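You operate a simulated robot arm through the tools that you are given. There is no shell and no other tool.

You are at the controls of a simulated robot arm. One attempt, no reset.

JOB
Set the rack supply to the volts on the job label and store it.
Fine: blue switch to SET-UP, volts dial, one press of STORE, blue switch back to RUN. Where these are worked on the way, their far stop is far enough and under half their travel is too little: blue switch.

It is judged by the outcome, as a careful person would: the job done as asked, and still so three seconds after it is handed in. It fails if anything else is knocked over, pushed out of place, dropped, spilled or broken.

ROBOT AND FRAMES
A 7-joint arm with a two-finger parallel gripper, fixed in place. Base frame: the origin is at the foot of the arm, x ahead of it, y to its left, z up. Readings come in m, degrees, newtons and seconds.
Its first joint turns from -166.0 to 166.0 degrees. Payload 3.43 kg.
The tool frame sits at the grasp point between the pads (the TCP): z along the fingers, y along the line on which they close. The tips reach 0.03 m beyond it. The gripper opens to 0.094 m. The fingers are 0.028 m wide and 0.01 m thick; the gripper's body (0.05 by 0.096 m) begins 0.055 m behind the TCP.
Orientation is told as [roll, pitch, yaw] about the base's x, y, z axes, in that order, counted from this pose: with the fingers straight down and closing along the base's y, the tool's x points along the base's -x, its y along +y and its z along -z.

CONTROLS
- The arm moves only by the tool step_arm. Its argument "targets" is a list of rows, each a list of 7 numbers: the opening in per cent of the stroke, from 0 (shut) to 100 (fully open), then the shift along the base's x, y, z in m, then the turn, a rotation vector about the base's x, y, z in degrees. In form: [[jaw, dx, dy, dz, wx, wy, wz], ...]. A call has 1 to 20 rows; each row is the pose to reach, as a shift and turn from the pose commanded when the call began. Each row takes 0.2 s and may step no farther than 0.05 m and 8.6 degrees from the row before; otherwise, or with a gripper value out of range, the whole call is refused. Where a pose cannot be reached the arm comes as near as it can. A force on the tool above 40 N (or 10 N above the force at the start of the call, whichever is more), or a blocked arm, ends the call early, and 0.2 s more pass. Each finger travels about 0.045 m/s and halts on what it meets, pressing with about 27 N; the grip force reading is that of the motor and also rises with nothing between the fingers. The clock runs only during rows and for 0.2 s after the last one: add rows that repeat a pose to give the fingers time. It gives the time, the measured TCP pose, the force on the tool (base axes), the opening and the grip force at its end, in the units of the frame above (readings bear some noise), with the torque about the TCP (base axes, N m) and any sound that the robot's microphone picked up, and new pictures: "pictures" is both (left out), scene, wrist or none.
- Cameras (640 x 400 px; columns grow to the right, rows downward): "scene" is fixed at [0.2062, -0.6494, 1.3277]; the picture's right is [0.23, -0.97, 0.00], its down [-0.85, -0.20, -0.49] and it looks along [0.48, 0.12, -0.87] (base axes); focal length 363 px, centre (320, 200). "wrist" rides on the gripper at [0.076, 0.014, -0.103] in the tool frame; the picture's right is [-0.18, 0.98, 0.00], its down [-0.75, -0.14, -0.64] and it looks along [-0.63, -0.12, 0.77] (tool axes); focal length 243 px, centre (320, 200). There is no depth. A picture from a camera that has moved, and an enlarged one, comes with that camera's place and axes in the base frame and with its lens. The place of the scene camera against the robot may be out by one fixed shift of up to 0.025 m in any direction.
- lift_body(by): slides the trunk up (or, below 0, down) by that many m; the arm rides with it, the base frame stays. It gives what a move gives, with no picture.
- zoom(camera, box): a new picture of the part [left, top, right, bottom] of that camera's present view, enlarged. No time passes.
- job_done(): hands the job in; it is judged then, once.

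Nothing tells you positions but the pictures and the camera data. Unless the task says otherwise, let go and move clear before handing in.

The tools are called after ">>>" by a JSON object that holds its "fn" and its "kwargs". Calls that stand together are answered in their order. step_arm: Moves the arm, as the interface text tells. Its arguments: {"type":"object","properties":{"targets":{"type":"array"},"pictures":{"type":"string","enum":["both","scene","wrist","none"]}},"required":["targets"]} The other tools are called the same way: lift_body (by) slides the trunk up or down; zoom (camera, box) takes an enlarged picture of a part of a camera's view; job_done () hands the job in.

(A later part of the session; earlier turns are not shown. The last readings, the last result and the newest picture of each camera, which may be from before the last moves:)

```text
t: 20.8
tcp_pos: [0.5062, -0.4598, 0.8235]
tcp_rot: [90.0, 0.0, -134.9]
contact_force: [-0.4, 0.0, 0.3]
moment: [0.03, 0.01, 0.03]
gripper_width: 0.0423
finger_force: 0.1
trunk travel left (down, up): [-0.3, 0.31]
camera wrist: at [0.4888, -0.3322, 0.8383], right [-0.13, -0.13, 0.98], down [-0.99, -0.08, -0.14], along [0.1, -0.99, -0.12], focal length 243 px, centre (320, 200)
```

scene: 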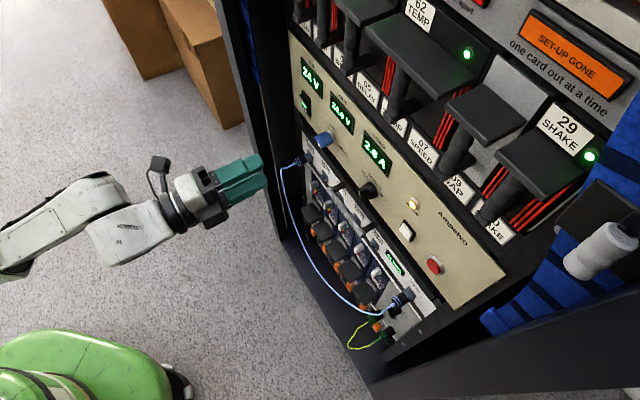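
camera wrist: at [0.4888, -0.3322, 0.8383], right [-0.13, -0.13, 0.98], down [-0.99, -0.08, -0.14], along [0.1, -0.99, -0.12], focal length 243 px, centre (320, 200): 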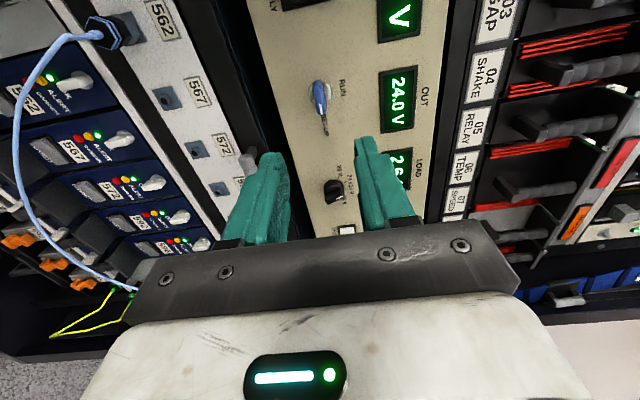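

The switch holds at SET-UP with its lamp lit. Next I'll slide across to face the voltage dial, rolling back to about 0° while keeping 0.13 m clear of the panel.

>>> {"fn": "step_arm", "kwargs": {"targets": [[45, -0.008, -0.008, 0, -5.8, 5.8, 0], [45, -0.016, -0.016, 0, -11.6, 11.6, 0], [45, -0.024, -0.024, 0, -17.4, 17.4, 0], [45, -0.032, -0.032, 0, -23.2, 23.2, 0], [45, -0.04, -0.04, 0, -29, 29, 0], [45, -0.048, -0.048, 0, -34.8, 34.8, 0], [45, -0.056, -0.056, 0, -40.6, 40.6, 0], [45, -0.064, -0.064, 0, -46.4, 46.4, 0], [45, -0.072, -0.072, 0, -52.2, 52.2, 0], [45, -0.08, -0.08, 0, -58, 58, 0], [45, -0.0885, -0.0885, 0, -63.6, 63.6, 0]]}}

```text
t: 23.2
tcp_pos: [0.4176, -0.5477, 0.8245]
tcp_rot: [-6.6, -89.9, -38.4]
contact_force: [0.3, 0.1, 0.2]
moment: [-0.08, 0.0, 0.03]
gripper_width: 0.0422
finger_force: 0.1
trunk travel left (down, up): [-0.3, 0.31]
camera wrist: at [0.3566, -0.464, 0.7484], right [0.69, 0.7, 0.18], down [-0.55, 0.35, 0.75], along [0.46, -0.63, 0.63], focal length 243 px, centre (320, 200)
```

scene: 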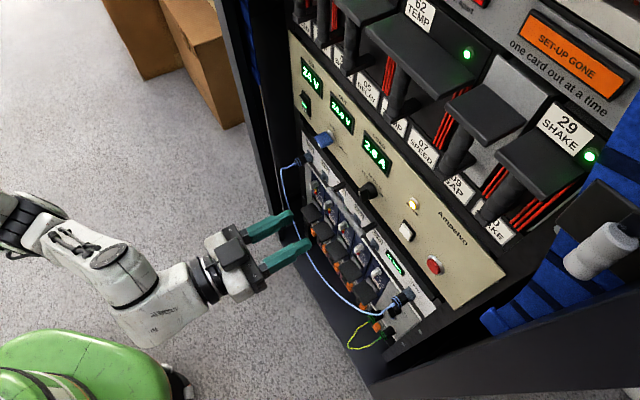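
wrist: 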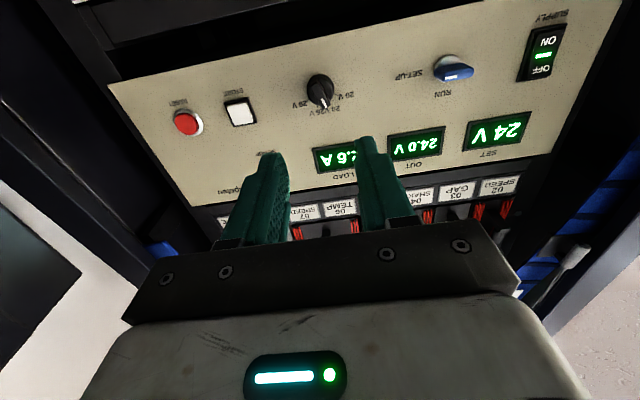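

>>> {"fn": "zoom", "kwargs": {"camera": "wrist", "box": [270, 50, 370, 130]}}

>>> {"fn": "zoom", "kwargs": {"camera": "wrist", "box": [160, 60, 290, 160]}}

>>> {"fn": "zoom", "kwargs": {"camera": "wrist", "box": [400, 30, 520, 120]}}

```text
5.00 times, centred on (320, 90) of wrist
camera zoom: at [0.3566, -0.464, 0.7484], right [0.69, 0.7, 0.18], down [-0.55, 0.35, 0.75], along [0.46, -0.63, 0.63], focal length 1213 px, centre (320, 750)
```

zoom: 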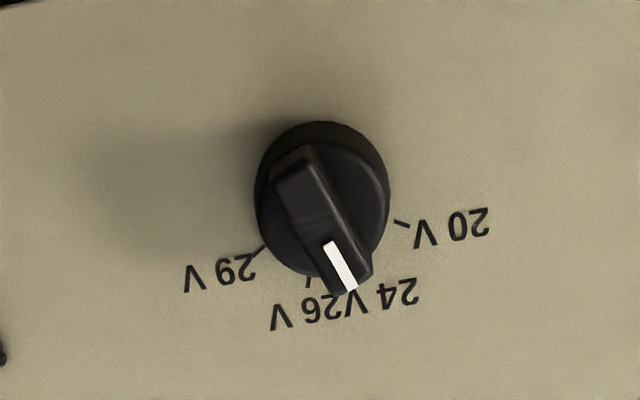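

```text
4.00 times, centred on (225, 110) of wrist
camera zoom: at [0.3566, -0.464, 0.7484], right [0.69, 0.7, 0.18], down [-0.55, 0.35, 0.75], along [0.46, -0.63, 0.63], focal length 970 px, centre (700, 560)
```

zoom: 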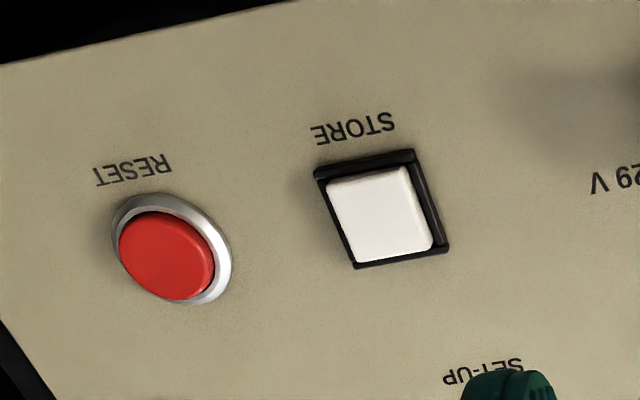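

```text
4.44 times, centred on (460, 75) of wrist
camera zoom: at [0.3566, -0.464, 0.7484], right [0.69, 0.7, 0.18], down [-0.55, 0.35, 0.75], along [0.46, -0.63, 0.63], focal length 1078 px, centre (-302, 756)
```

zoom: 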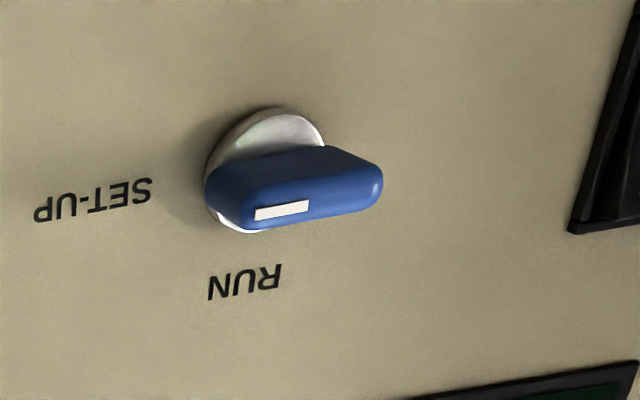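

The dial reads 24 V. Its centre is at about t = -0.089, z = 0.819, with the bar about 20° left of vertical, the 26 V tick about 20° right of it, and the bar's outer face near n ≈ 0.818. I'll roll to match the bar and advance partway.

>>> {"fn": "step_arm", "kwargs": {"targets": [[45, 0.0007, 0.0007, -0.002, -5, 5, 0], [45, 0.0007, 0.0007, -0.004, -10, 10, 0], [45, 0.0007, 0.0007, -0.005, -13.8, 13.8, 0], [45, 0.0207, -0.0193, -0.005, -13.8, 13.8, 0], [45, 0.0407, -0.0393, -0.005, -13.8, 13.8, 0], [45, 0.0527, -0.0513, -0.005, -13.8, 13.8, 0]]}}

```text
t: 24.6
tcp_pos: [0.47, -0.5999, 0.8179]
tcp_rot: [-89.7, -70.6, 44.6]
contact_force: [-0.4, 0.5, 0.2]
moment: [0.04, 0.03, 0.0]
gripper_width: 0.0421
finger_force: 0.0
trunk travel left (down, up): [-0.3, 0.31]
camera wrist: at [0.3905, -0.5339, 0.7424], right [0.7, 0.7, -0.15], down [-0.37, 0.54, 0.76], along [0.61, -0.47, 0.63], focal length 243 px, centre (320, 200)
```

scene: 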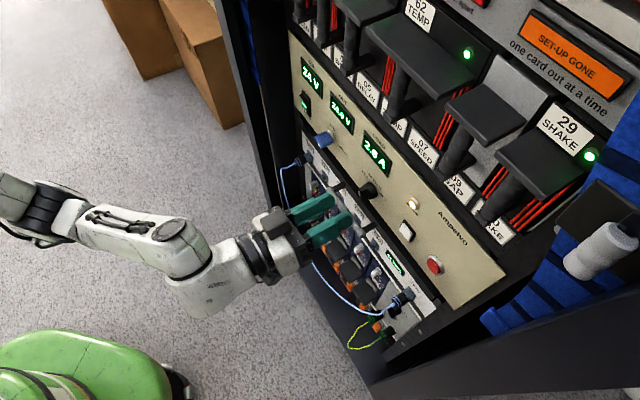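
wrist: 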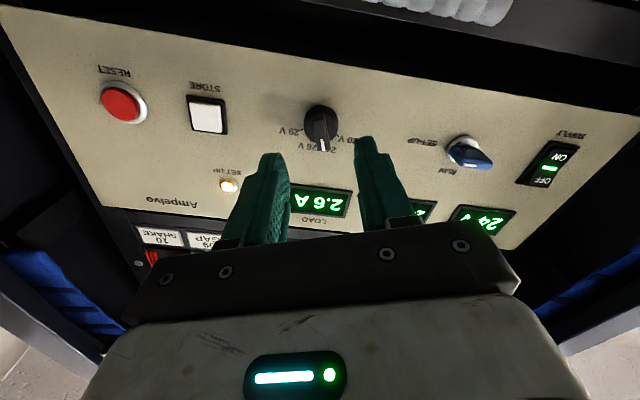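

>>> {"fn": "zoom", "kwargs": {"camera": "wrist", "box": [250, 70, 390, 170]}}

>>> {"fn": "zoom", "kwargs": {"camera": "scene", "box": [280, 150, 400, 250]}}

```text
4.00 times, centred on (320, 120) of wrist
camera zoom: at [0.3905, -0.5339, 0.7424], right [0.7, 0.7, -0.15], down [-0.37, 0.54, 0.76], along [0.61, -0.47, 0.63], focal length 970 px, centre (320, 520)
```

zoom: 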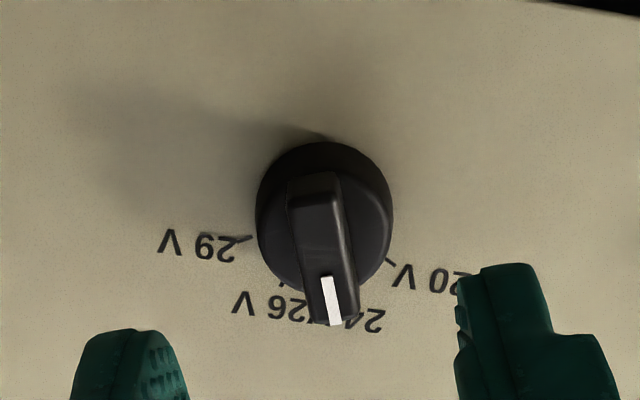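

```text
4.00 times, centred on (340, 200) of scene
camera zoom: at [0.2062, -0.6494, 1.3277], right [0.23, -0.97, 0.0], down [-0.85, -0.2, -0.49], along [0.48, 0.12, -0.87], focal length 1451 px, centre (240, 200)
```

zoom: 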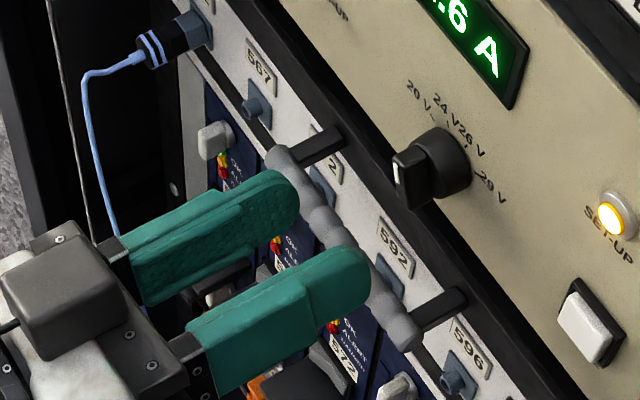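

The bar is centred between the fingers and matched in angle. I'll advance the remaining 42 mm.

>>> {"fn": "step_arm", "kwargs": {"targets": [[45, 0.01, -0.01, 0, 0, 0, 0], [45, 0.02, -0.02, 0, 0, 0, 0], [45, 0.0299, -0.0299, 0, 0, 0, 0], [45, 0.0299, -0.0299, 0, 0, 0, 0]]}}

```text
t: 25.6
tcp_pos: [0.5007, -0.6292, 0.8183]
tcp_rot: [-89.6, -70.7, 44.7]
contact_force: [-0.5, 0.0, -0.7]
moment: [0.0, -0.02, 0.03]
gripper_width: 0.0423
finger_force: 0.0
trunk travel left (down, up): [-0.3, 0.31]
camera wrist: at [0.4202, -0.5642, 0.7432], right [0.7, 0.7, -0.15], down [-0.37, 0.54, 0.76], along [0.61, -0.47, 0.63], focal length 243 px, centre (320, 200)
```

scene: 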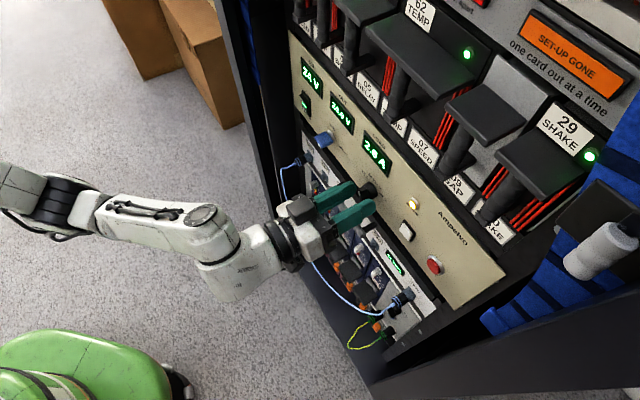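
wrist: 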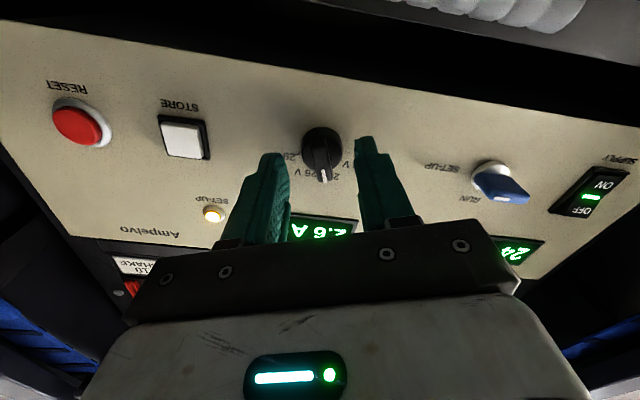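

>>> {"fn": "zoom", "kwargs": {"camera": "wrist", "box": [250, 110, 390, 210]}}

>>> {"fn": "zoom", "kwargs": {"camera": "scene", "box": [310, 150, 410, 230]}}

```text
4.00 times, centred on (320, 160) of wrist
camera zoom: at [0.4202, -0.5642, 0.7432], right [0.7, 0.7, -0.15], down [-0.37, 0.54, 0.76], along [0.61, -0.47, 0.63], focal length 970 px, centre (320, 360)
```

zoom: 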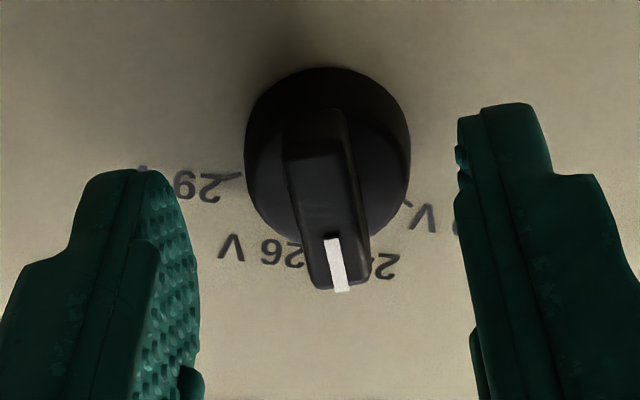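

```text
5.00 times, centred on (360, 190) of scene
camera zoom: at [0.2062, -0.6494, 1.3277], right [0.23, -0.97, 0.0], down [-0.85, -0.2, -0.49], along [0.48, 0.12, -0.87], focal length 1814 px, centre (120, 250)
```

zoom: 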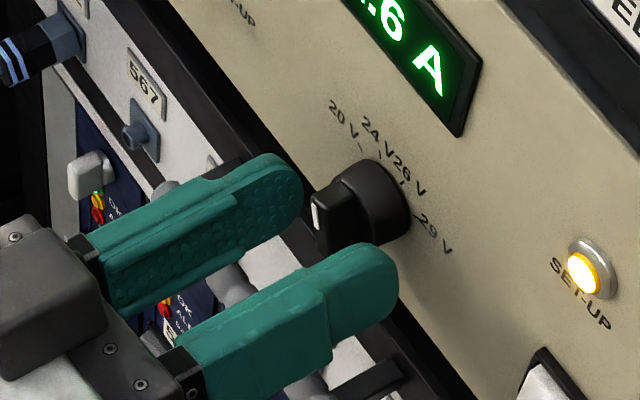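

The bar sits between the pads with the tips just short of the dial body. I'll close on it.

>>> {"fn": "step_arm", "kwargs": {"targets": [[20, 0, 0, 0, 0, 0, 0], [5, 0, 0, 0, 0, 0, 0], [0, 0, 0, 0, 0, 0, 0], [0, 0, 0, 0, 0, 0, 0], [0, 0, 0, 0, 0, 0, 0]]}}

```text
t: 26.8
tcp_pos: [0.5014, -0.6291, 0.8185]
tcp_rot: [-89.7, -70.5, 44.6]
contact_force: [3.1, 6.4, -2.0]
moment: [0.05, 0.01, 0.17]
gripper_width: 0.01
finger_force: 43.6
trunk travel left (down, up): [-0.3, 0.31]
camera wrist: at [0.4209, -0.5636, 0.7429], right [0.7, 0.7, -0.15], down [-0.37, 0.53, 0.76], along [0.61, -0.47, 0.63], focal length 243 px, centre (320, 200)
```

scene: 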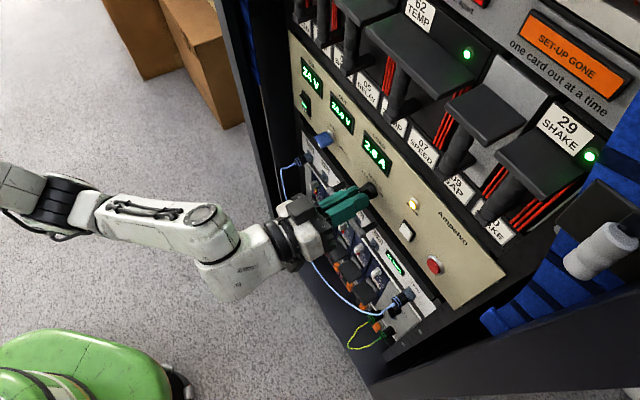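
wrist: 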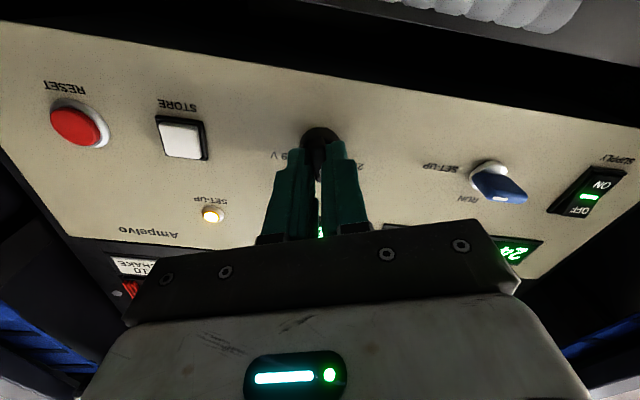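

The grip is firm at 10 mm. I'll relieve the small side load and turn clockwise about 39° toward 26 V, then read the SET display.

>>> {"fn": "step_arm", "kwargs": {"targets": [[0, 0.0008, 0.0008, 0, 0, 0, 0], [0, 0.0008, 0.0008, 0, 5, -5, 0], [0, 0.0008, 0.0008, 0, 10, -10, 0], [0, 0.0008, 0.0008, 0, 15, -15, 0], [0, 0.0008, 0.0008, 0, 20, -20, 0], [0, 0.0008, 0.0008, 0, 24, -24, 0]]}}

```text
t: 28.2
tcp_pos: [0.5023, -0.6289, 0.8186]
tcp_rot: [89.3, -75.3, -134.4]
contact_force: [1.0, 2.1, -5.1]
moment: [-0.37, -0.38, -0.13]
gripper_width: 0.0101
finger_force: 43.4
trunk travel left (down, up): [-0.3, 0.31]
camera wrist: at [0.4529, -0.5315, 0.7494], right [0.64, 0.64, 0.43], down [-0.68, 0.22, 0.69], along [0.35, -0.74, 0.58], focal length 243 px, centre (320, 200)
```

scene: 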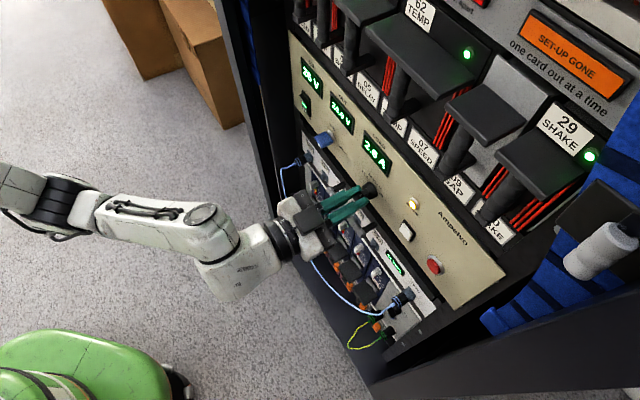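
wrist: 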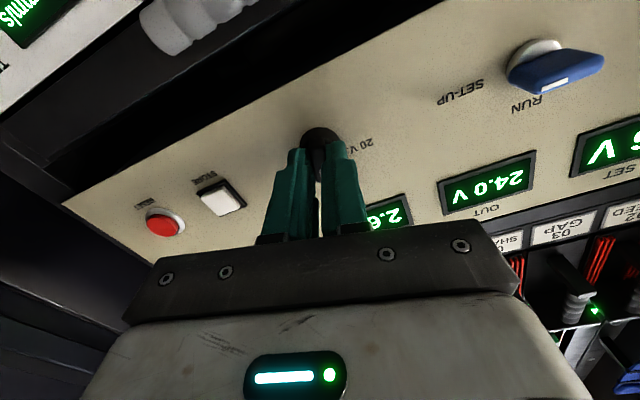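

>>> {"fn": "zoom", "kwargs": {"camera": "scene", "box": [290, 50, 390, 130]}}

>>> {"fn": "zoom", "kwargs": {"camera": "scene", "box": [330, 150, 430, 230]}}

```text
5.00 times, centred on (340, 90) of scene
camera zoom: at [0.2062, -0.6494, 1.3277], right [0.23, -0.97, 0.0], down [-0.85, -0.2, -0.49], along [0.48, 0.12, -0.87], focal length 1814 px, centre (220, 750)
```

zoom: 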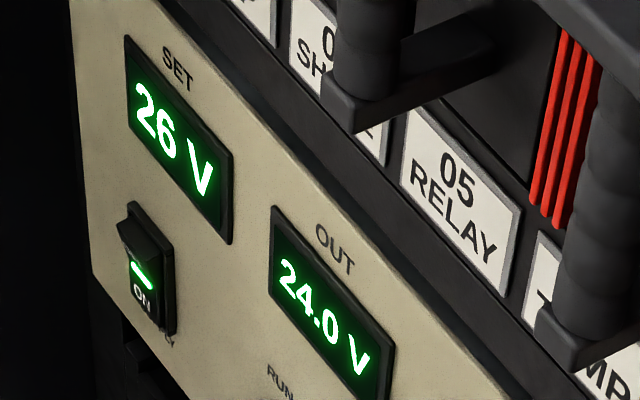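

```text
5.00 times, centred on (380, 190) of scene
camera zoom: at [0.2062, -0.6494, 1.3277], right [0.23, -0.97, 0.0], down [-0.85, -0.2, -0.49], along [0.48, 0.12, -0.87], focal length 1814 px, centre (20, 250)
```

zoom: 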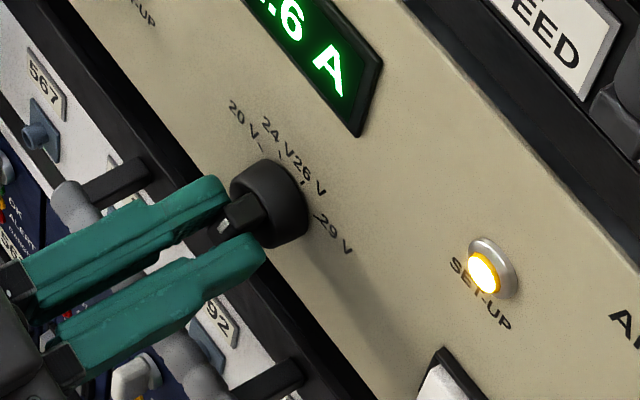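

SET now reads 26 V. I'll nudge about 3° more to centre it on the tick, then release, back out and verify it holds.

>>> {"fn": "step_arm", "kwargs": {"targets": [[0, 0, 0, 0, 2.1, -2.1, 0], [0, 0, 0, 0, 2.1, -2.1, 0], [20, 0, 0, 0, 2.1, -2.1, 0], [40, 0, 0, 0, 2.1, -2.1, 0], [45, 0, 0, 0, 2.1, -2.1, 0], [45, -0.015, 0.015, 0, 2.1, -2.1, 0], [45, -0.035, 0.035, 0, 2.1, -2.1, 0], [45, -0.06, 0.06, 0, 2.1, -2.1, 0], [45, -0.085, 0.085, 0, 2.1, -2.1, 0]]}}

```text
t: 30.2
tcp_pos: [0.4168, -0.5428, 0.8206]
tcp_rot: [89.7, -72.5, -134.7]
contact_force: [-0.6, 0.2, -0.3]
moment: [0.01, -0.04, -0.01]
gripper_width: 0.0425
finger_force: 0.1
trunk travel left (down, up): [-0.3, 0.31]
camera wrist: at [0.3711, -0.4444, 0.7525], right [0.62, 0.62, 0.47], down [-0.71, 0.2, 0.68], along [0.33, -0.76, 0.57], focal length 243 px, centre (320, 200)
```

scene: 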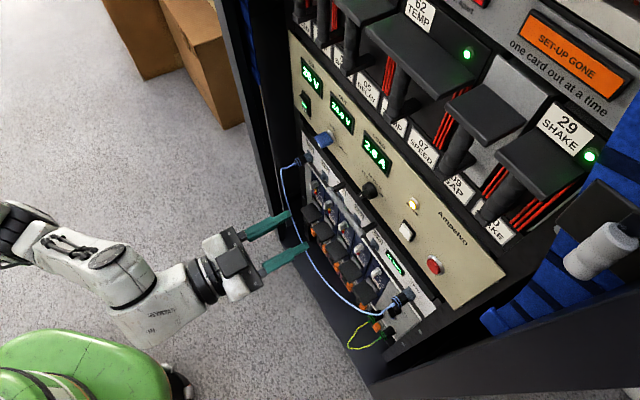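
wrist: 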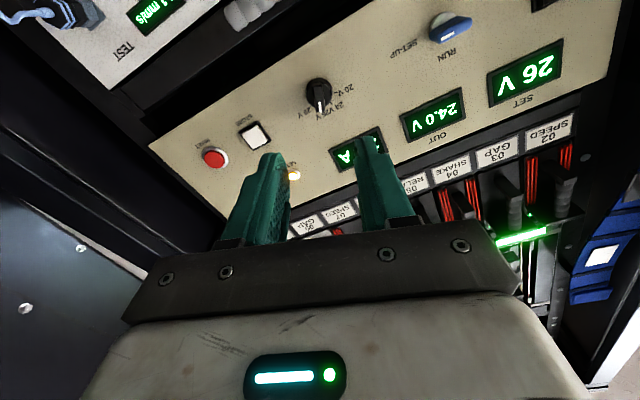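

>>> {"fn": "zoom", "kwargs": {"camera": "wrist", "box": [270, 50, 390, 140]}}

>>> {"fn": "zoom", "kwargs": {"camera": "scene", "box": [280, 40, 440, 240]}}

```text
4.44 times, centred on (330, 95) of wrist
camera zoom: at [0.3711, -0.4444, 0.7525], right [0.62, 0.62, 0.47], down [-0.71, 0.2, 0.68], along [0.33, -0.76, 0.57], focal length 1078 px, centre (276, 667)
```

zoom: 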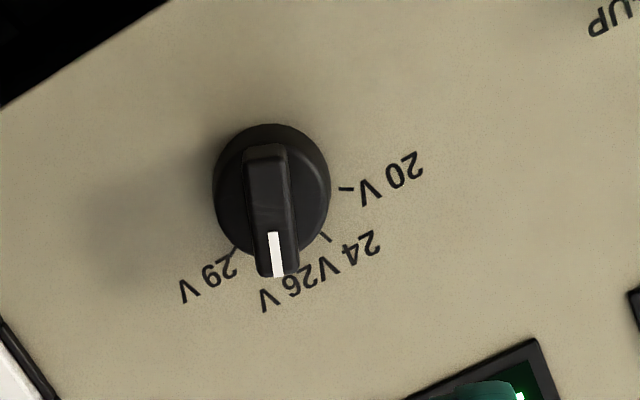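

```text
2.00 times, centred on (360, 140) of scene
camera zoom: at [0.2062, -0.6494, 1.3277], right [0.23, -0.97, 0.0], down [-0.85, -0.2, -0.49], along [0.48, 0.12, -0.87], focal length 726 px, centre (240, 320)
```

zoom: 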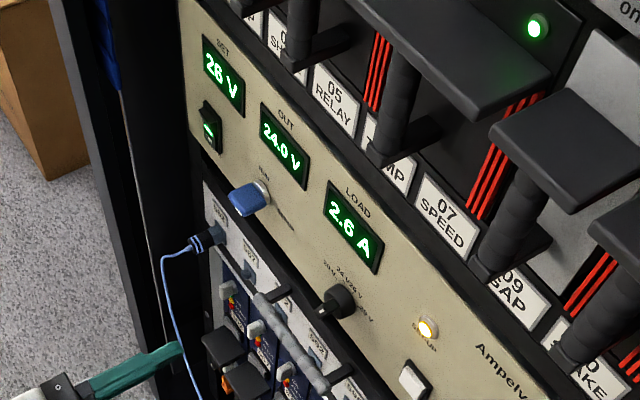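

The dial points squarely at 26 V, SET shows 26 V, and the lamp is still lit. Next I'll move over to STORE with the fingers shut and the tool level for the press.

>>> {"fn": "step_arm", "kwargs": {"targets": [[30, -0.016, -0.016, 0.0015, -3.1, 3.1, 0], [15, -0.032, -0.032, 0.003, -6.2, 6.2, 0], [0, -0.048, -0.048, 0.004, -9.3, 9.3, 0], [0, -0.0636, -0.0636, 0.0055, -12.4, 12.4, 0], [0, -0.0636, -0.0636, 0.0055, -12.4, 12.4, 0]]}}

```text
t: 31.4
tcp_pos: [0.3518, -0.6081, 0.825]
tcp_rot: [-33.0, -90.0, -11.9]
contact_force: [1.2, 0.3, -0.3]
moment: [0.0, 0.01, 0.01]
gripper_width: 0.0
finger_force: 26.8
trunk travel left (down, up): [-0.3, 0.31]
camera wrist: at [0.2908, -0.5241, 0.7497], right [0.69, 0.7, 0.18], down [-0.55, 0.35, 0.76], along [0.46, -0.63, 0.63], focal length 243 px, centre (320, 200)
```

scene: 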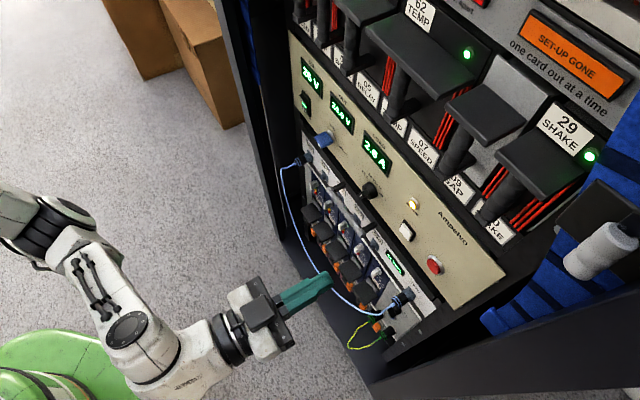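
wrist: 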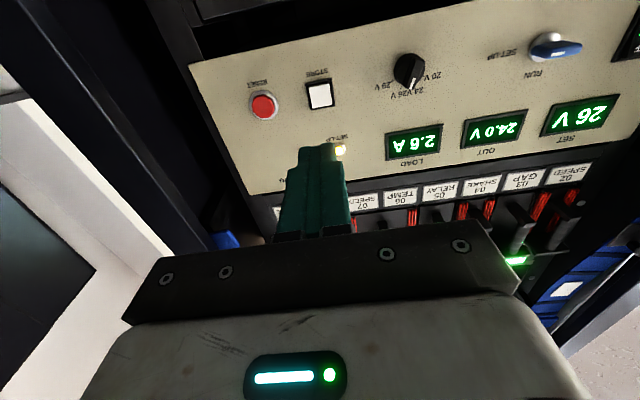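

>>> {"fn": "zoom", "kwargs": {"camera": "wrist", "box": [240, 60, 360, 150]}}

>>> {"fn": "zoom", "kwargs": {"camera": "scene", "box": [390, 190, 450, 290]}}

```text
4.44 times, centred on (300, 105) of wrist
camera zoom: at [0.2908, -0.5241, 0.7497], right [0.69, 0.7, 0.18], down [-0.55, 0.35, 0.76], along [0.46, -0.63, 0.63], focal length 1078 px, centre (409, 622)
```

zoom: 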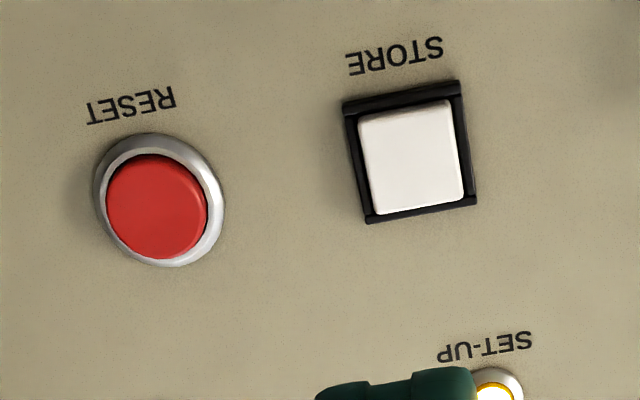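

```text
4.00 times, centred on (420, 240) of scene
camera zoom: at [0.2062, -0.6494, 1.3277], right [0.23, -0.97, 0.0], down [-0.85, -0.2, -0.49], along [0.48, 0.12, -0.87], focal length 1451 px, centre (-80, 40)
```

zoom: 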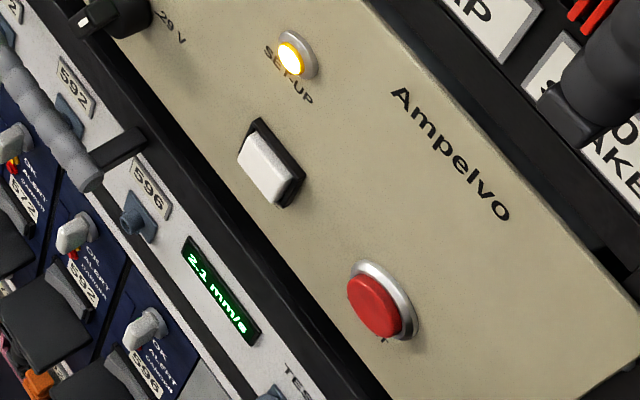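

The tool axis lines up with STORE's centre. I'll advance to just short of the button and check.

>>> {"fn": "step_arm", "kwargs": {"targets": [[0, 0.022, -0.022, 0, 0, 0, 0], [0, 0.044, -0.044, 0, 0, 0, 0], [0, 0.064, -0.064, 0, 0, 0, 0], [0, 0.0775, -0.0775, 0, 0, 0, 0], [0, 0.0775, -0.0775, 0, 0, 0, 0]]}}

```text
t: 32.6
tcp_pos: [0.4295, -0.6847, 0.8244]
tcp_rot: [-16.7, -89.9, -28.3]
contact_force: [0.0, 0.9, -0.7]
moment: [0.01, -0.01, 0.0]
gripper_width: 0.0002
finger_force: 26.9
trunk travel left (down, up): [-0.3, 0.31]
camera wrist: at [0.368, -0.6011, 0.7489], right [0.7, 0.69, 0.18], down [-0.55, 0.35, 0.76], along [0.46, -0.63, 0.63], focal length 243 px, centre (320, 200)
```

scene: 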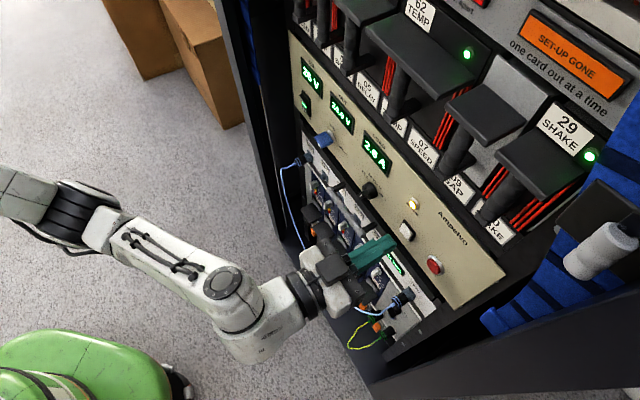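
wrist: 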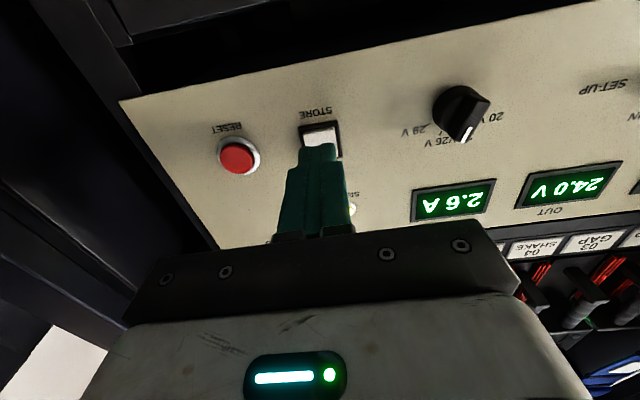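

>>> {"fn": "zoom", "kwargs": {"camera": "wrist", "box": [260, 90, 380, 180]}}

>>> {"fn": "zoom", "kwargs": {"camera": "scene", "box": [350, 190, 450, 280]}}

```text
4.44 times, centred on (320, 135) of wrist
camera zoom: at [0.368, -0.6011, 0.7489], right [0.7, 0.69, 0.18], down [-0.55, 0.35, 0.76], along [0.46, -0.63, 0.63], focal length 1078 px, centre (320, 489)
```

zoom: 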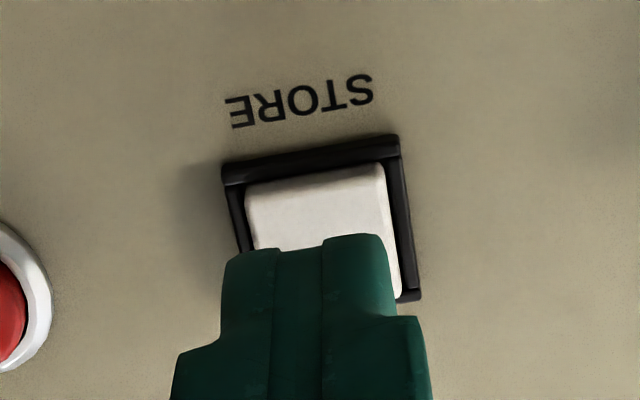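

```text
4.44 times, centred on (400, 235) of scene
camera zoom: at [0.2062, -0.6494, 1.3277], right [0.23, -0.97, 0.0], down [-0.85, -0.2, -0.49], along [0.48, 0.12, -0.87], focal length 1612 px, centre (-36, 44)
```

zoom: 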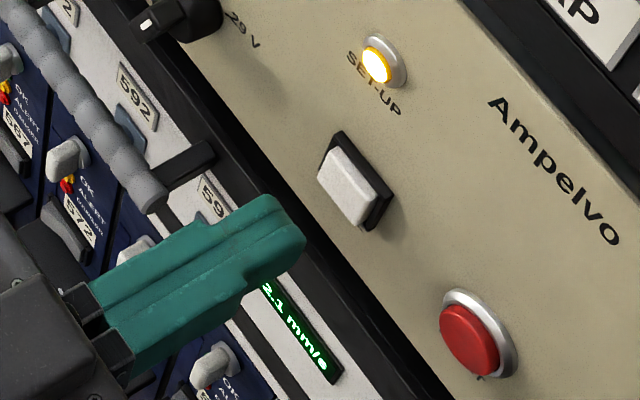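

The fingertips are square on STORE with about a 17 mm gap. I'll creep in, watching for force and sound.

>>> {"fn": "step_arm", "kwargs": {"targets": [[0, 0.0035, -0.0035, 0, 0, 0, 0], [0, 0.007, -0.007, 0, 0, 0, 0], [0, 0.0092, -0.0092, 0, 0, 0, 0]]}}

```text
t: 33.4
tcp_pos: [0.439, -0.6933, 0.8247]
tcp_rot: [-11.9, -89.9, -33.1]
contact_force: [-0.5, 0.2, 0.2]
moment: [0.02, -0.01, -0.01]
gripper_width: 0.0001
finger_force: 27.1
trunk travel left (down, up): [-0.3, 0.31]
camera wrist: at [0.3777, -0.6102, 0.7492], right [0.7, 0.69, 0.18], down [-0.55, 0.35, 0.75], along [0.46, -0.63, 0.63], focal length 243 px, centre (320, 200)
```

scene: 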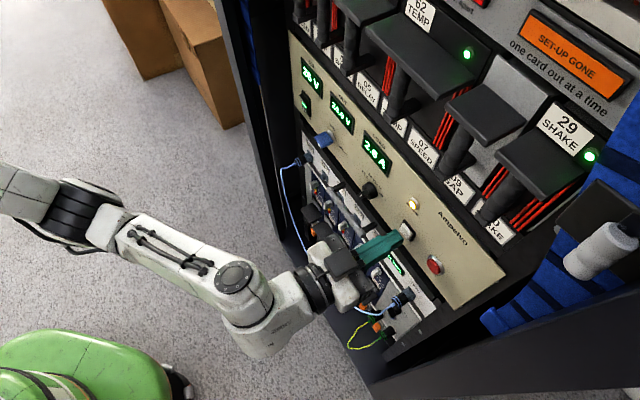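
wrist: 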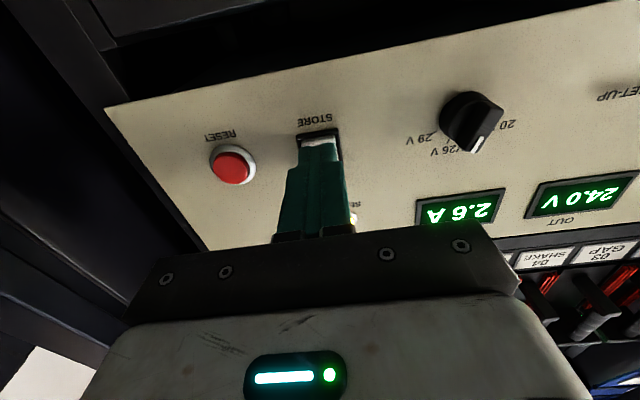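

No contact yet. I'll continue in about 1.5 mm steps.

>>> {"fn": "step_arm", "kwargs": {"targets": [[0, 0.001, -0.001, 0, 0, 0, 0], [0, 0.002, -0.002, 0, 0, 0, 0], [0, 0.003, -0.003, 0, 0, 0, 0]]}}

```text
t: 34.2
tcp_pos: [0.4419, -0.6973, 0.8248]
tcp_rot: [-14.0, -89.8, -31.0]
contact_force: [0.3, 0.1, 0.1]
moment: [-0.02, 0.0, 0.01]
gripper_width: 0.0001
finger_force: 27.2
trunk travel left (down, up): [-0.3, 0.31]
camera wrist: at [0.3806, -0.6131, 0.749], right [0.7, 0.69, 0.18], down [-0.55, 0.35, 0.75], along [0.46, -0.63, 0.63], focal length 243 px, centre (320, 200)
```

scene: 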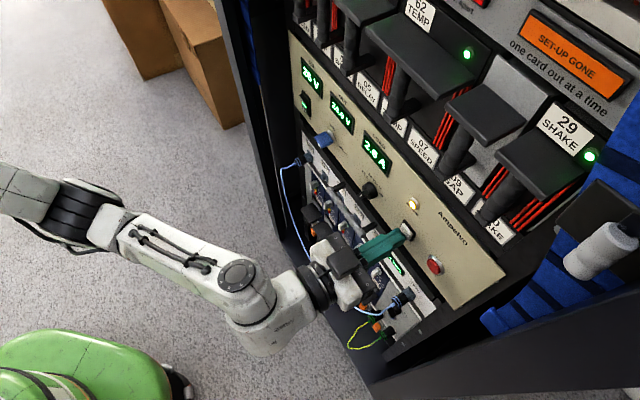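
wrist: 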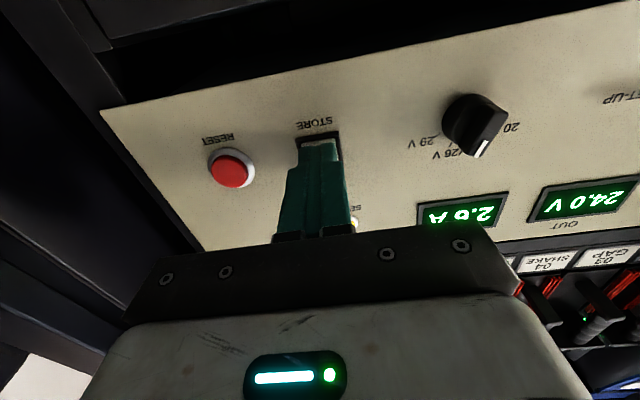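

>>> {"fn": "zoom", "kwargs": {"camera": "wrist", "box": [270, 110, 370, 185]}}

>>> {"fn": "zoom", "kwargs": {"camera": "scene", "box": [370, 200, 440, 260]}}

```text
5.33 times, centred on (320, 148) of wrist
camera zoom: at [0.3806, -0.6131, 0.749], right [0.7, 0.69, 0.18], down [-0.55, 0.35, 0.75], along [0.46, -0.63, 0.63], focal length 1294 px, centre (320, 480)
```

zoom: 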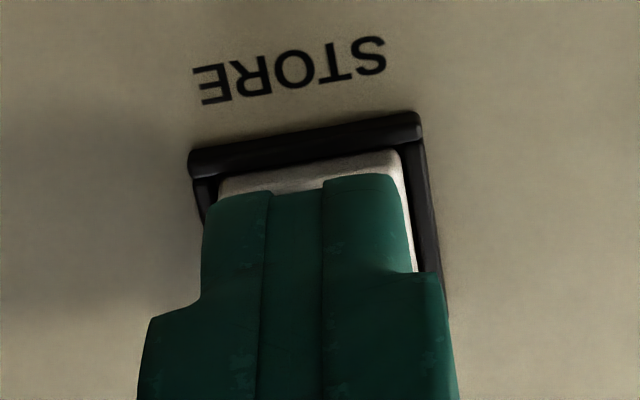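

```text
6.67 times, centred on (405, 230) of scene
camera zoom: at [0.2062, -0.6494, 1.3277], right [0.23, -0.97, 0.0], down [-0.85, -0.2, -0.49], along [0.48, 0.12, -0.87], focal length 2419 px, centre (-247, 0)
```

zoom: 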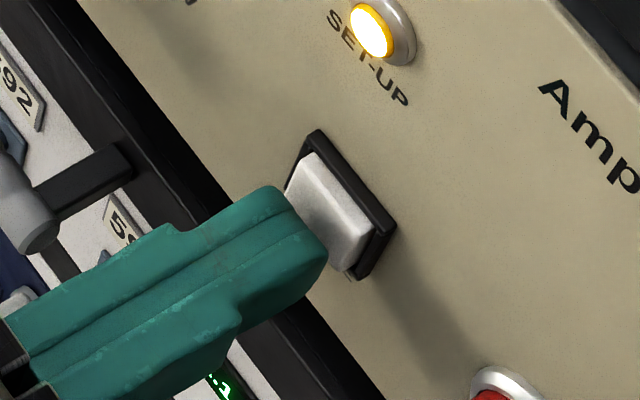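

The tips are nearly touching and centred on the cap. I'll continue inward slowly.

>>> {"fn": "step_arm", "kwargs": {"targets": [[0, 0.0007, -0.0007, 0.001, 0, 0, 0], [0, 0.0014, -0.0014, 0.001, 0, 0, 0], [0, 0.0021, -0.0021, 0.001, 0, 0, 0]]}}

```text
t: 35.0
tcp_pos: [0.4458, -0.6982, 0.8256]
tcp_rot: [-9.2, -89.9, -35.8]
contact_force: [-0.1, 0.0, 0.5]
moment: [0.0, 0.01, 0.02]
gripper_width: 0.0
finger_force: 26.8
trunk travel left (down, up): [-0.3, 0.31]
camera wrist: at [0.3829, -0.6152, 0.7498], right [0.7, 0.69, 0.18], down [-0.55, 0.35, 0.76], along [0.46, -0.63, 0.63], focal length 243 px, centre (320, 200)
```

scene: 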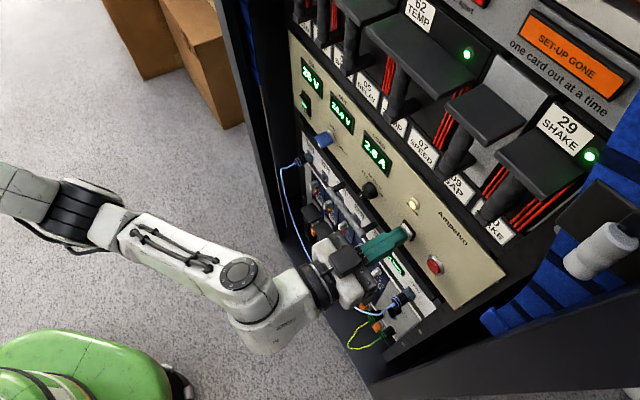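
wrist: 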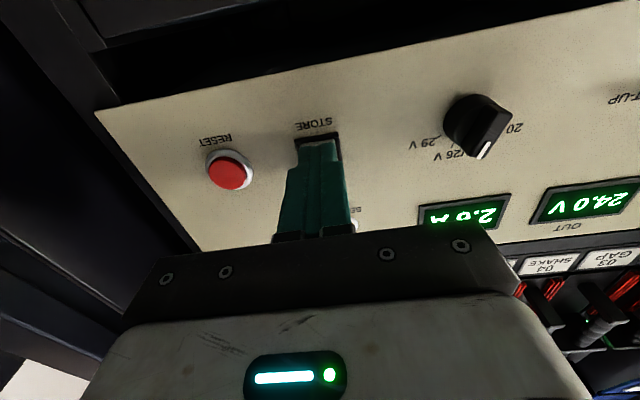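

>>> {"fn": "step_arm", "kwargs": {"targets": [[0, 0.0007, -0.0007, 0, 0, 0, 0], [0, 0.0014, -0.0014, 0, 0, 0, 0]]}}

```text
t: 35.6
tcp_pos: [0.4442, -0.7003, 0.8247]
tcp_rot: [-7.3, -89.9, -37.8]
contact_force: [-0.2, 1.9, -0.2]
moment: [0.02, -0.01, 0.01]
gripper_width: 0.0
finger_force: 27.1
trunk travel left (down, up): [-0.3, 0.31]
heard: click
camera wrist: at [0.3843, -0.6166, 0.7498], right [0.7, 0.69, 0.18], down [-0.55, 0.35, 0.76], along [0.46, -0.63, 0.63], focal length 243 px, centre (320, 200)
```

scene: 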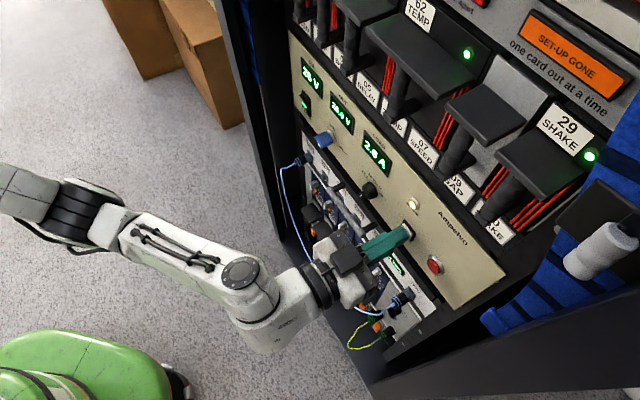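
wrist: 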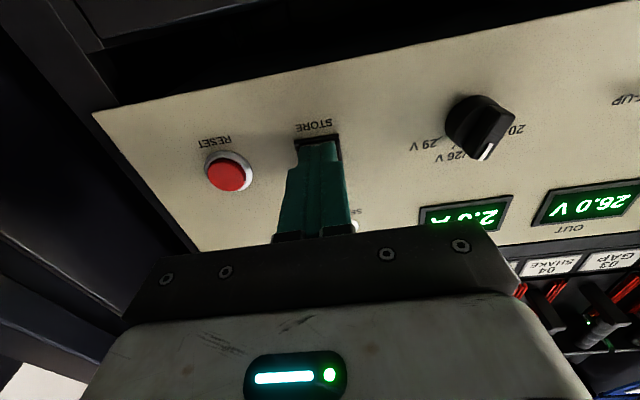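

A click was heard and OUT now reads 26.0 V, so the press registered. I'll back straight out without touching it again.

>>> {"fn": "step_arm", "kwargs": {"targets": [[0, -0.01, 0.01, 0, 0, 0, 0], [0, -0.03, 0.03, 0, 0, 0, 0], [0, -0.06, 0.06, 0, 0, 0, 0], [0, -0.09, 0.09, 0, 0, 0, 0]]}}

```text
t: 36.6
tcp_pos: [0.3559, -0.6091, 0.8248]
tcp_rot: [-17.9, -89.9, -27.2]
contact_force: [0.7, -0.5, 1.1]
moment: [-0.01, 0.01, -0.03]
gripper_width: 0.0
finger_force: 27.3
trunk travel left (down, up): [-0.3, 0.31]
camera wrist: at [0.2943, -0.5262, 0.7498], right [0.69, 0.7, 0.18], down [-0.55, 0.35, 0.76], along [0.46, -0.63, 0.63], focal length 243 px, centre (320, 200)
```

scene: 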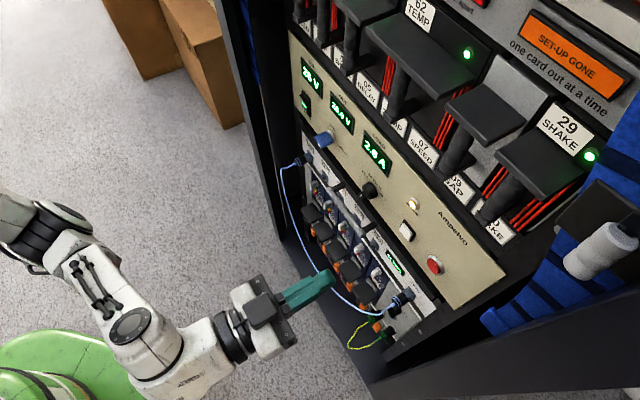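
wrist: 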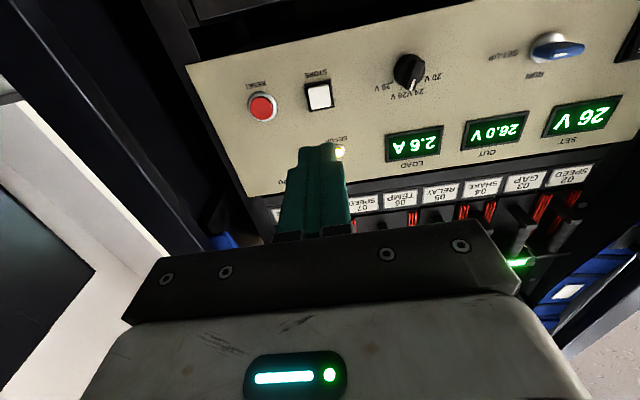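

SET and OUT both show 26 V. Next I'll travel back to the blue switch, opening the fingers and rolling to 90° to match its horizontal wing.

>>> {"fn": "step_arm", "kwargs": {"targets": [[20, 0.0137, 0.0137, 0, 5.8, -5.8, 0], [45, 0.0273, 0.0273, 0, 11.6, -11.6, 0], [45, 0.041, 0.041, -0.001, 17.4, -17.4, 0], [45, 0.0546, 0.0546, -0.001, 23.2, -23.2, 0], [45, 0.0683, 0.0683, -0.002, 29, -29, 0], [45, 0.082, 0.082, -0.002, 34.8, -34.8, 0], [45, 0.0956, 0.0956, -0.003, 40.6, -40.6, 0], [45, 0.1093, 0.1093, -0.003, 46.4, -46.4, 0], [45, 0.123, 0.123, -0.0035, 52.2, -52.2, 0], [45, 0.1366, 0.1366, -0.0035, 58, -58, 0], [45, 0.1503, 0.1503, -0.0035, 63.6, -63.6, 0], [45, 0.1503, 0.1503, -0.0035, 63.6, -63.6, 0]]}}

```text
t: 39.2
tcp_pos: [0.5063, -0.4595, 0.8209]
tcp_rot: [90.0, 0.1, -134.9]
contact_force: [0.0, 0.6, -0.8]
moment: [0.0, 0.0, -0.01]
gripper_width: 0.0423
finger_force: 0.1
trunk travel left (down, up): [-0.3, 0.31]
camera wrist: at [0.4884, -0.3323, 0.8365], right [-0.13, -0.13, 0.98], down [-0.99, -0.08, -0.14], along [0.1, -0.99, -0.12], focal length 243 px, centre (320, 200)
```

scene: 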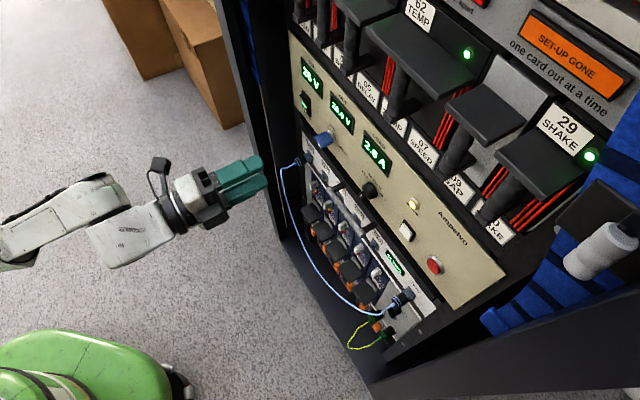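
wrist: 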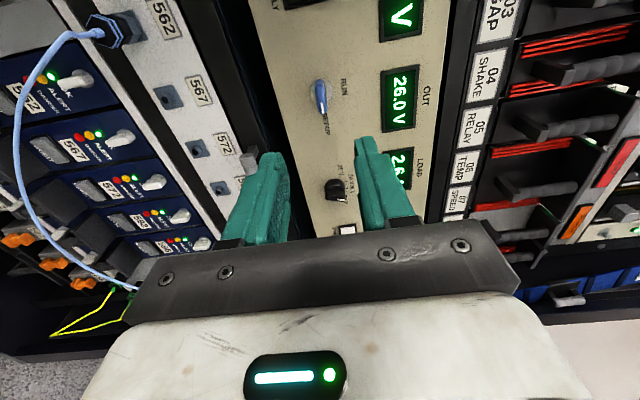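

>>> {"fn": "zoom", "kwargs": {"camera": "wrist", "box": [270, 50, 390, 140]}}

```text
4.44 times, centred on (330, 95) of wrist
camera zoom: at [0.4884, -0.3323, 0.8365], right [-0.13, -0.13, 0.98], down [-0.99, -0.08, -0.14], along [0.1, -0.99, -0.12], focal length 1078 px, centre (276, 667)
```

zoom: 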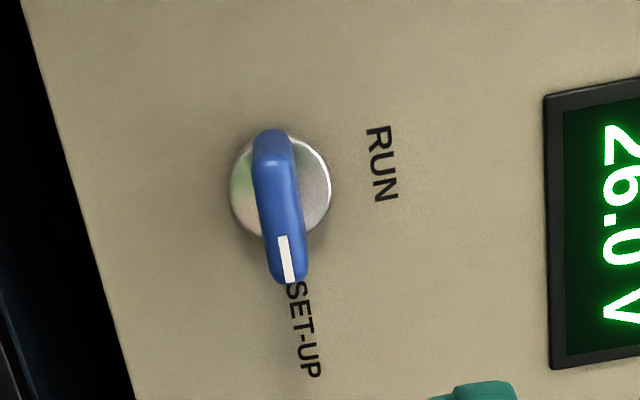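

The wing is horizontal, and the camera places the axis about 2.5 mm to +t and 2 mm above my current line. I'll correct that and advance with the fingers straddling it.

>>> {"fn": "step_arm", "kwargs": {"targets": [[45, 0.0018, 0.0018, 0.0018, 0, 0, 0], [45, 0.0218, -0.0182, 0.0018, 0, 0, 0], [45, 0.0418, -0.0382, 0.0018, 0, 0, 0], [45, 0.0568, -0.0532, 0.0018, 0, 0, 0], [45, 0.0668, -0.0632, 0.0018, 0, 0, 0]]}}

```text
t: 40.4
tcp_pos: [0.5732, -0.5235, 0.8237]
tcp_rot: [89.9, -0.2, -134.9]
contact_force: [-0.5, -0.1, -0.5]
moment: [0.0, -0.01, 0.01]
gripper_width: 0.0424
finger_force: 0.2
trunk travel left (down, up): [-0.3, 0.31]
camera wrist: at [0.5554, -0.3958, 0.8383], right [-0.13, -0.13, 0.98], down [-0.99, -0.08, -0.14], along [0.1, -0.99, -0.12], focal length 243 px, centre (320, 200)
```

scene: 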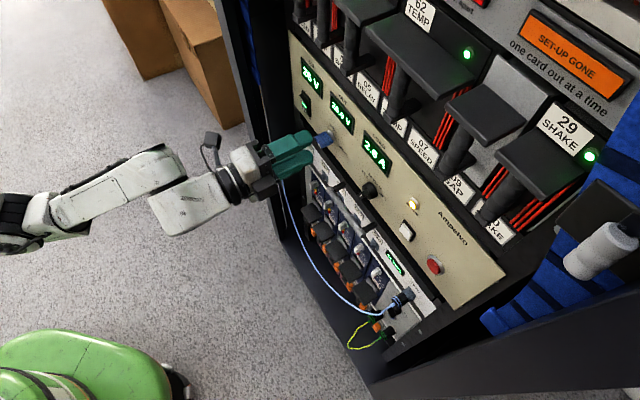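
wrist: 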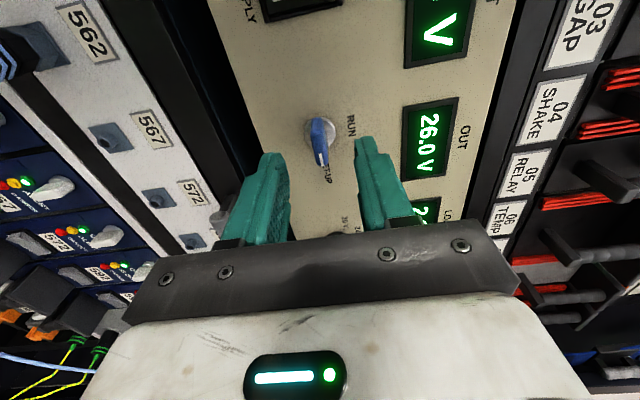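

It is centred, so I'll do the final 28 mm and then close on the wing.

>>> {"fn": "step_arm", "kwargs": {"targets": [[45, 0.01, -0.01, 0, 0, 0, 0], [45, 0.0202, -0.0202, 0, 0, 0, 0], [45, 0.0202, -0.0202, 0, 0, 0, 0], [20, 0.0202, -0.0202, 0, 0, 0, 0], [5, 0.0202, -0.0202, 0, 0, 0, 0], [0, 0.0202, -0.0202, 0, 0, 0, 0], [0, 0.0202, -0.0202, 0, 0, 0, 0], [0, 0.0202, -0.0202, 0, 0, 0, 0]]}}

```text
t: 42.2
tcp_pos: [0.5938, -0.5432, 0.8229]
tcp_rot: [89.9, -0.2, -134.8]
contact_force: [1.4, -1.9, -3.7]
moment: [-0.01, -0.03, 0.11]
gripper_width: 0.0087
finger_force: 42.8
trunk travel left (down, up): [-0.3, 0.31]
camera wrist: at [0.5759, -0.416, 0.8379], right [-0.13, -0.13, 0.98], down [-0.99, -0.08, -0.14], along [0.1, -0.99, -0.12], focal length 243 px, centre (320, 200)
```

scene: 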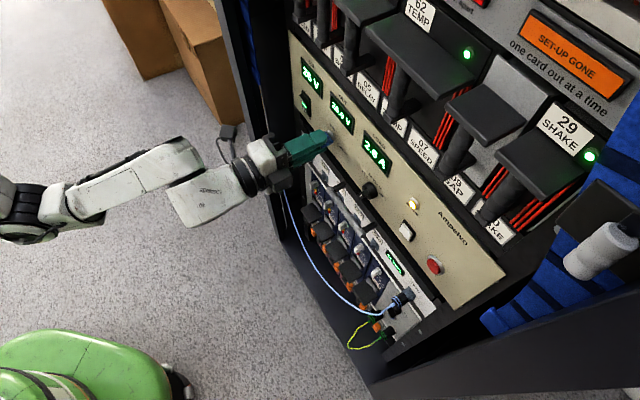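
wrist: 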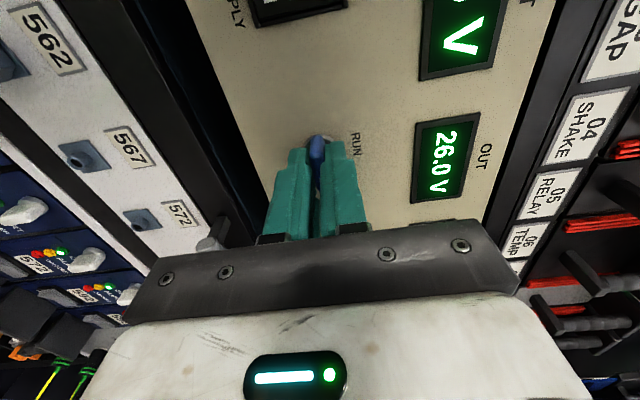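

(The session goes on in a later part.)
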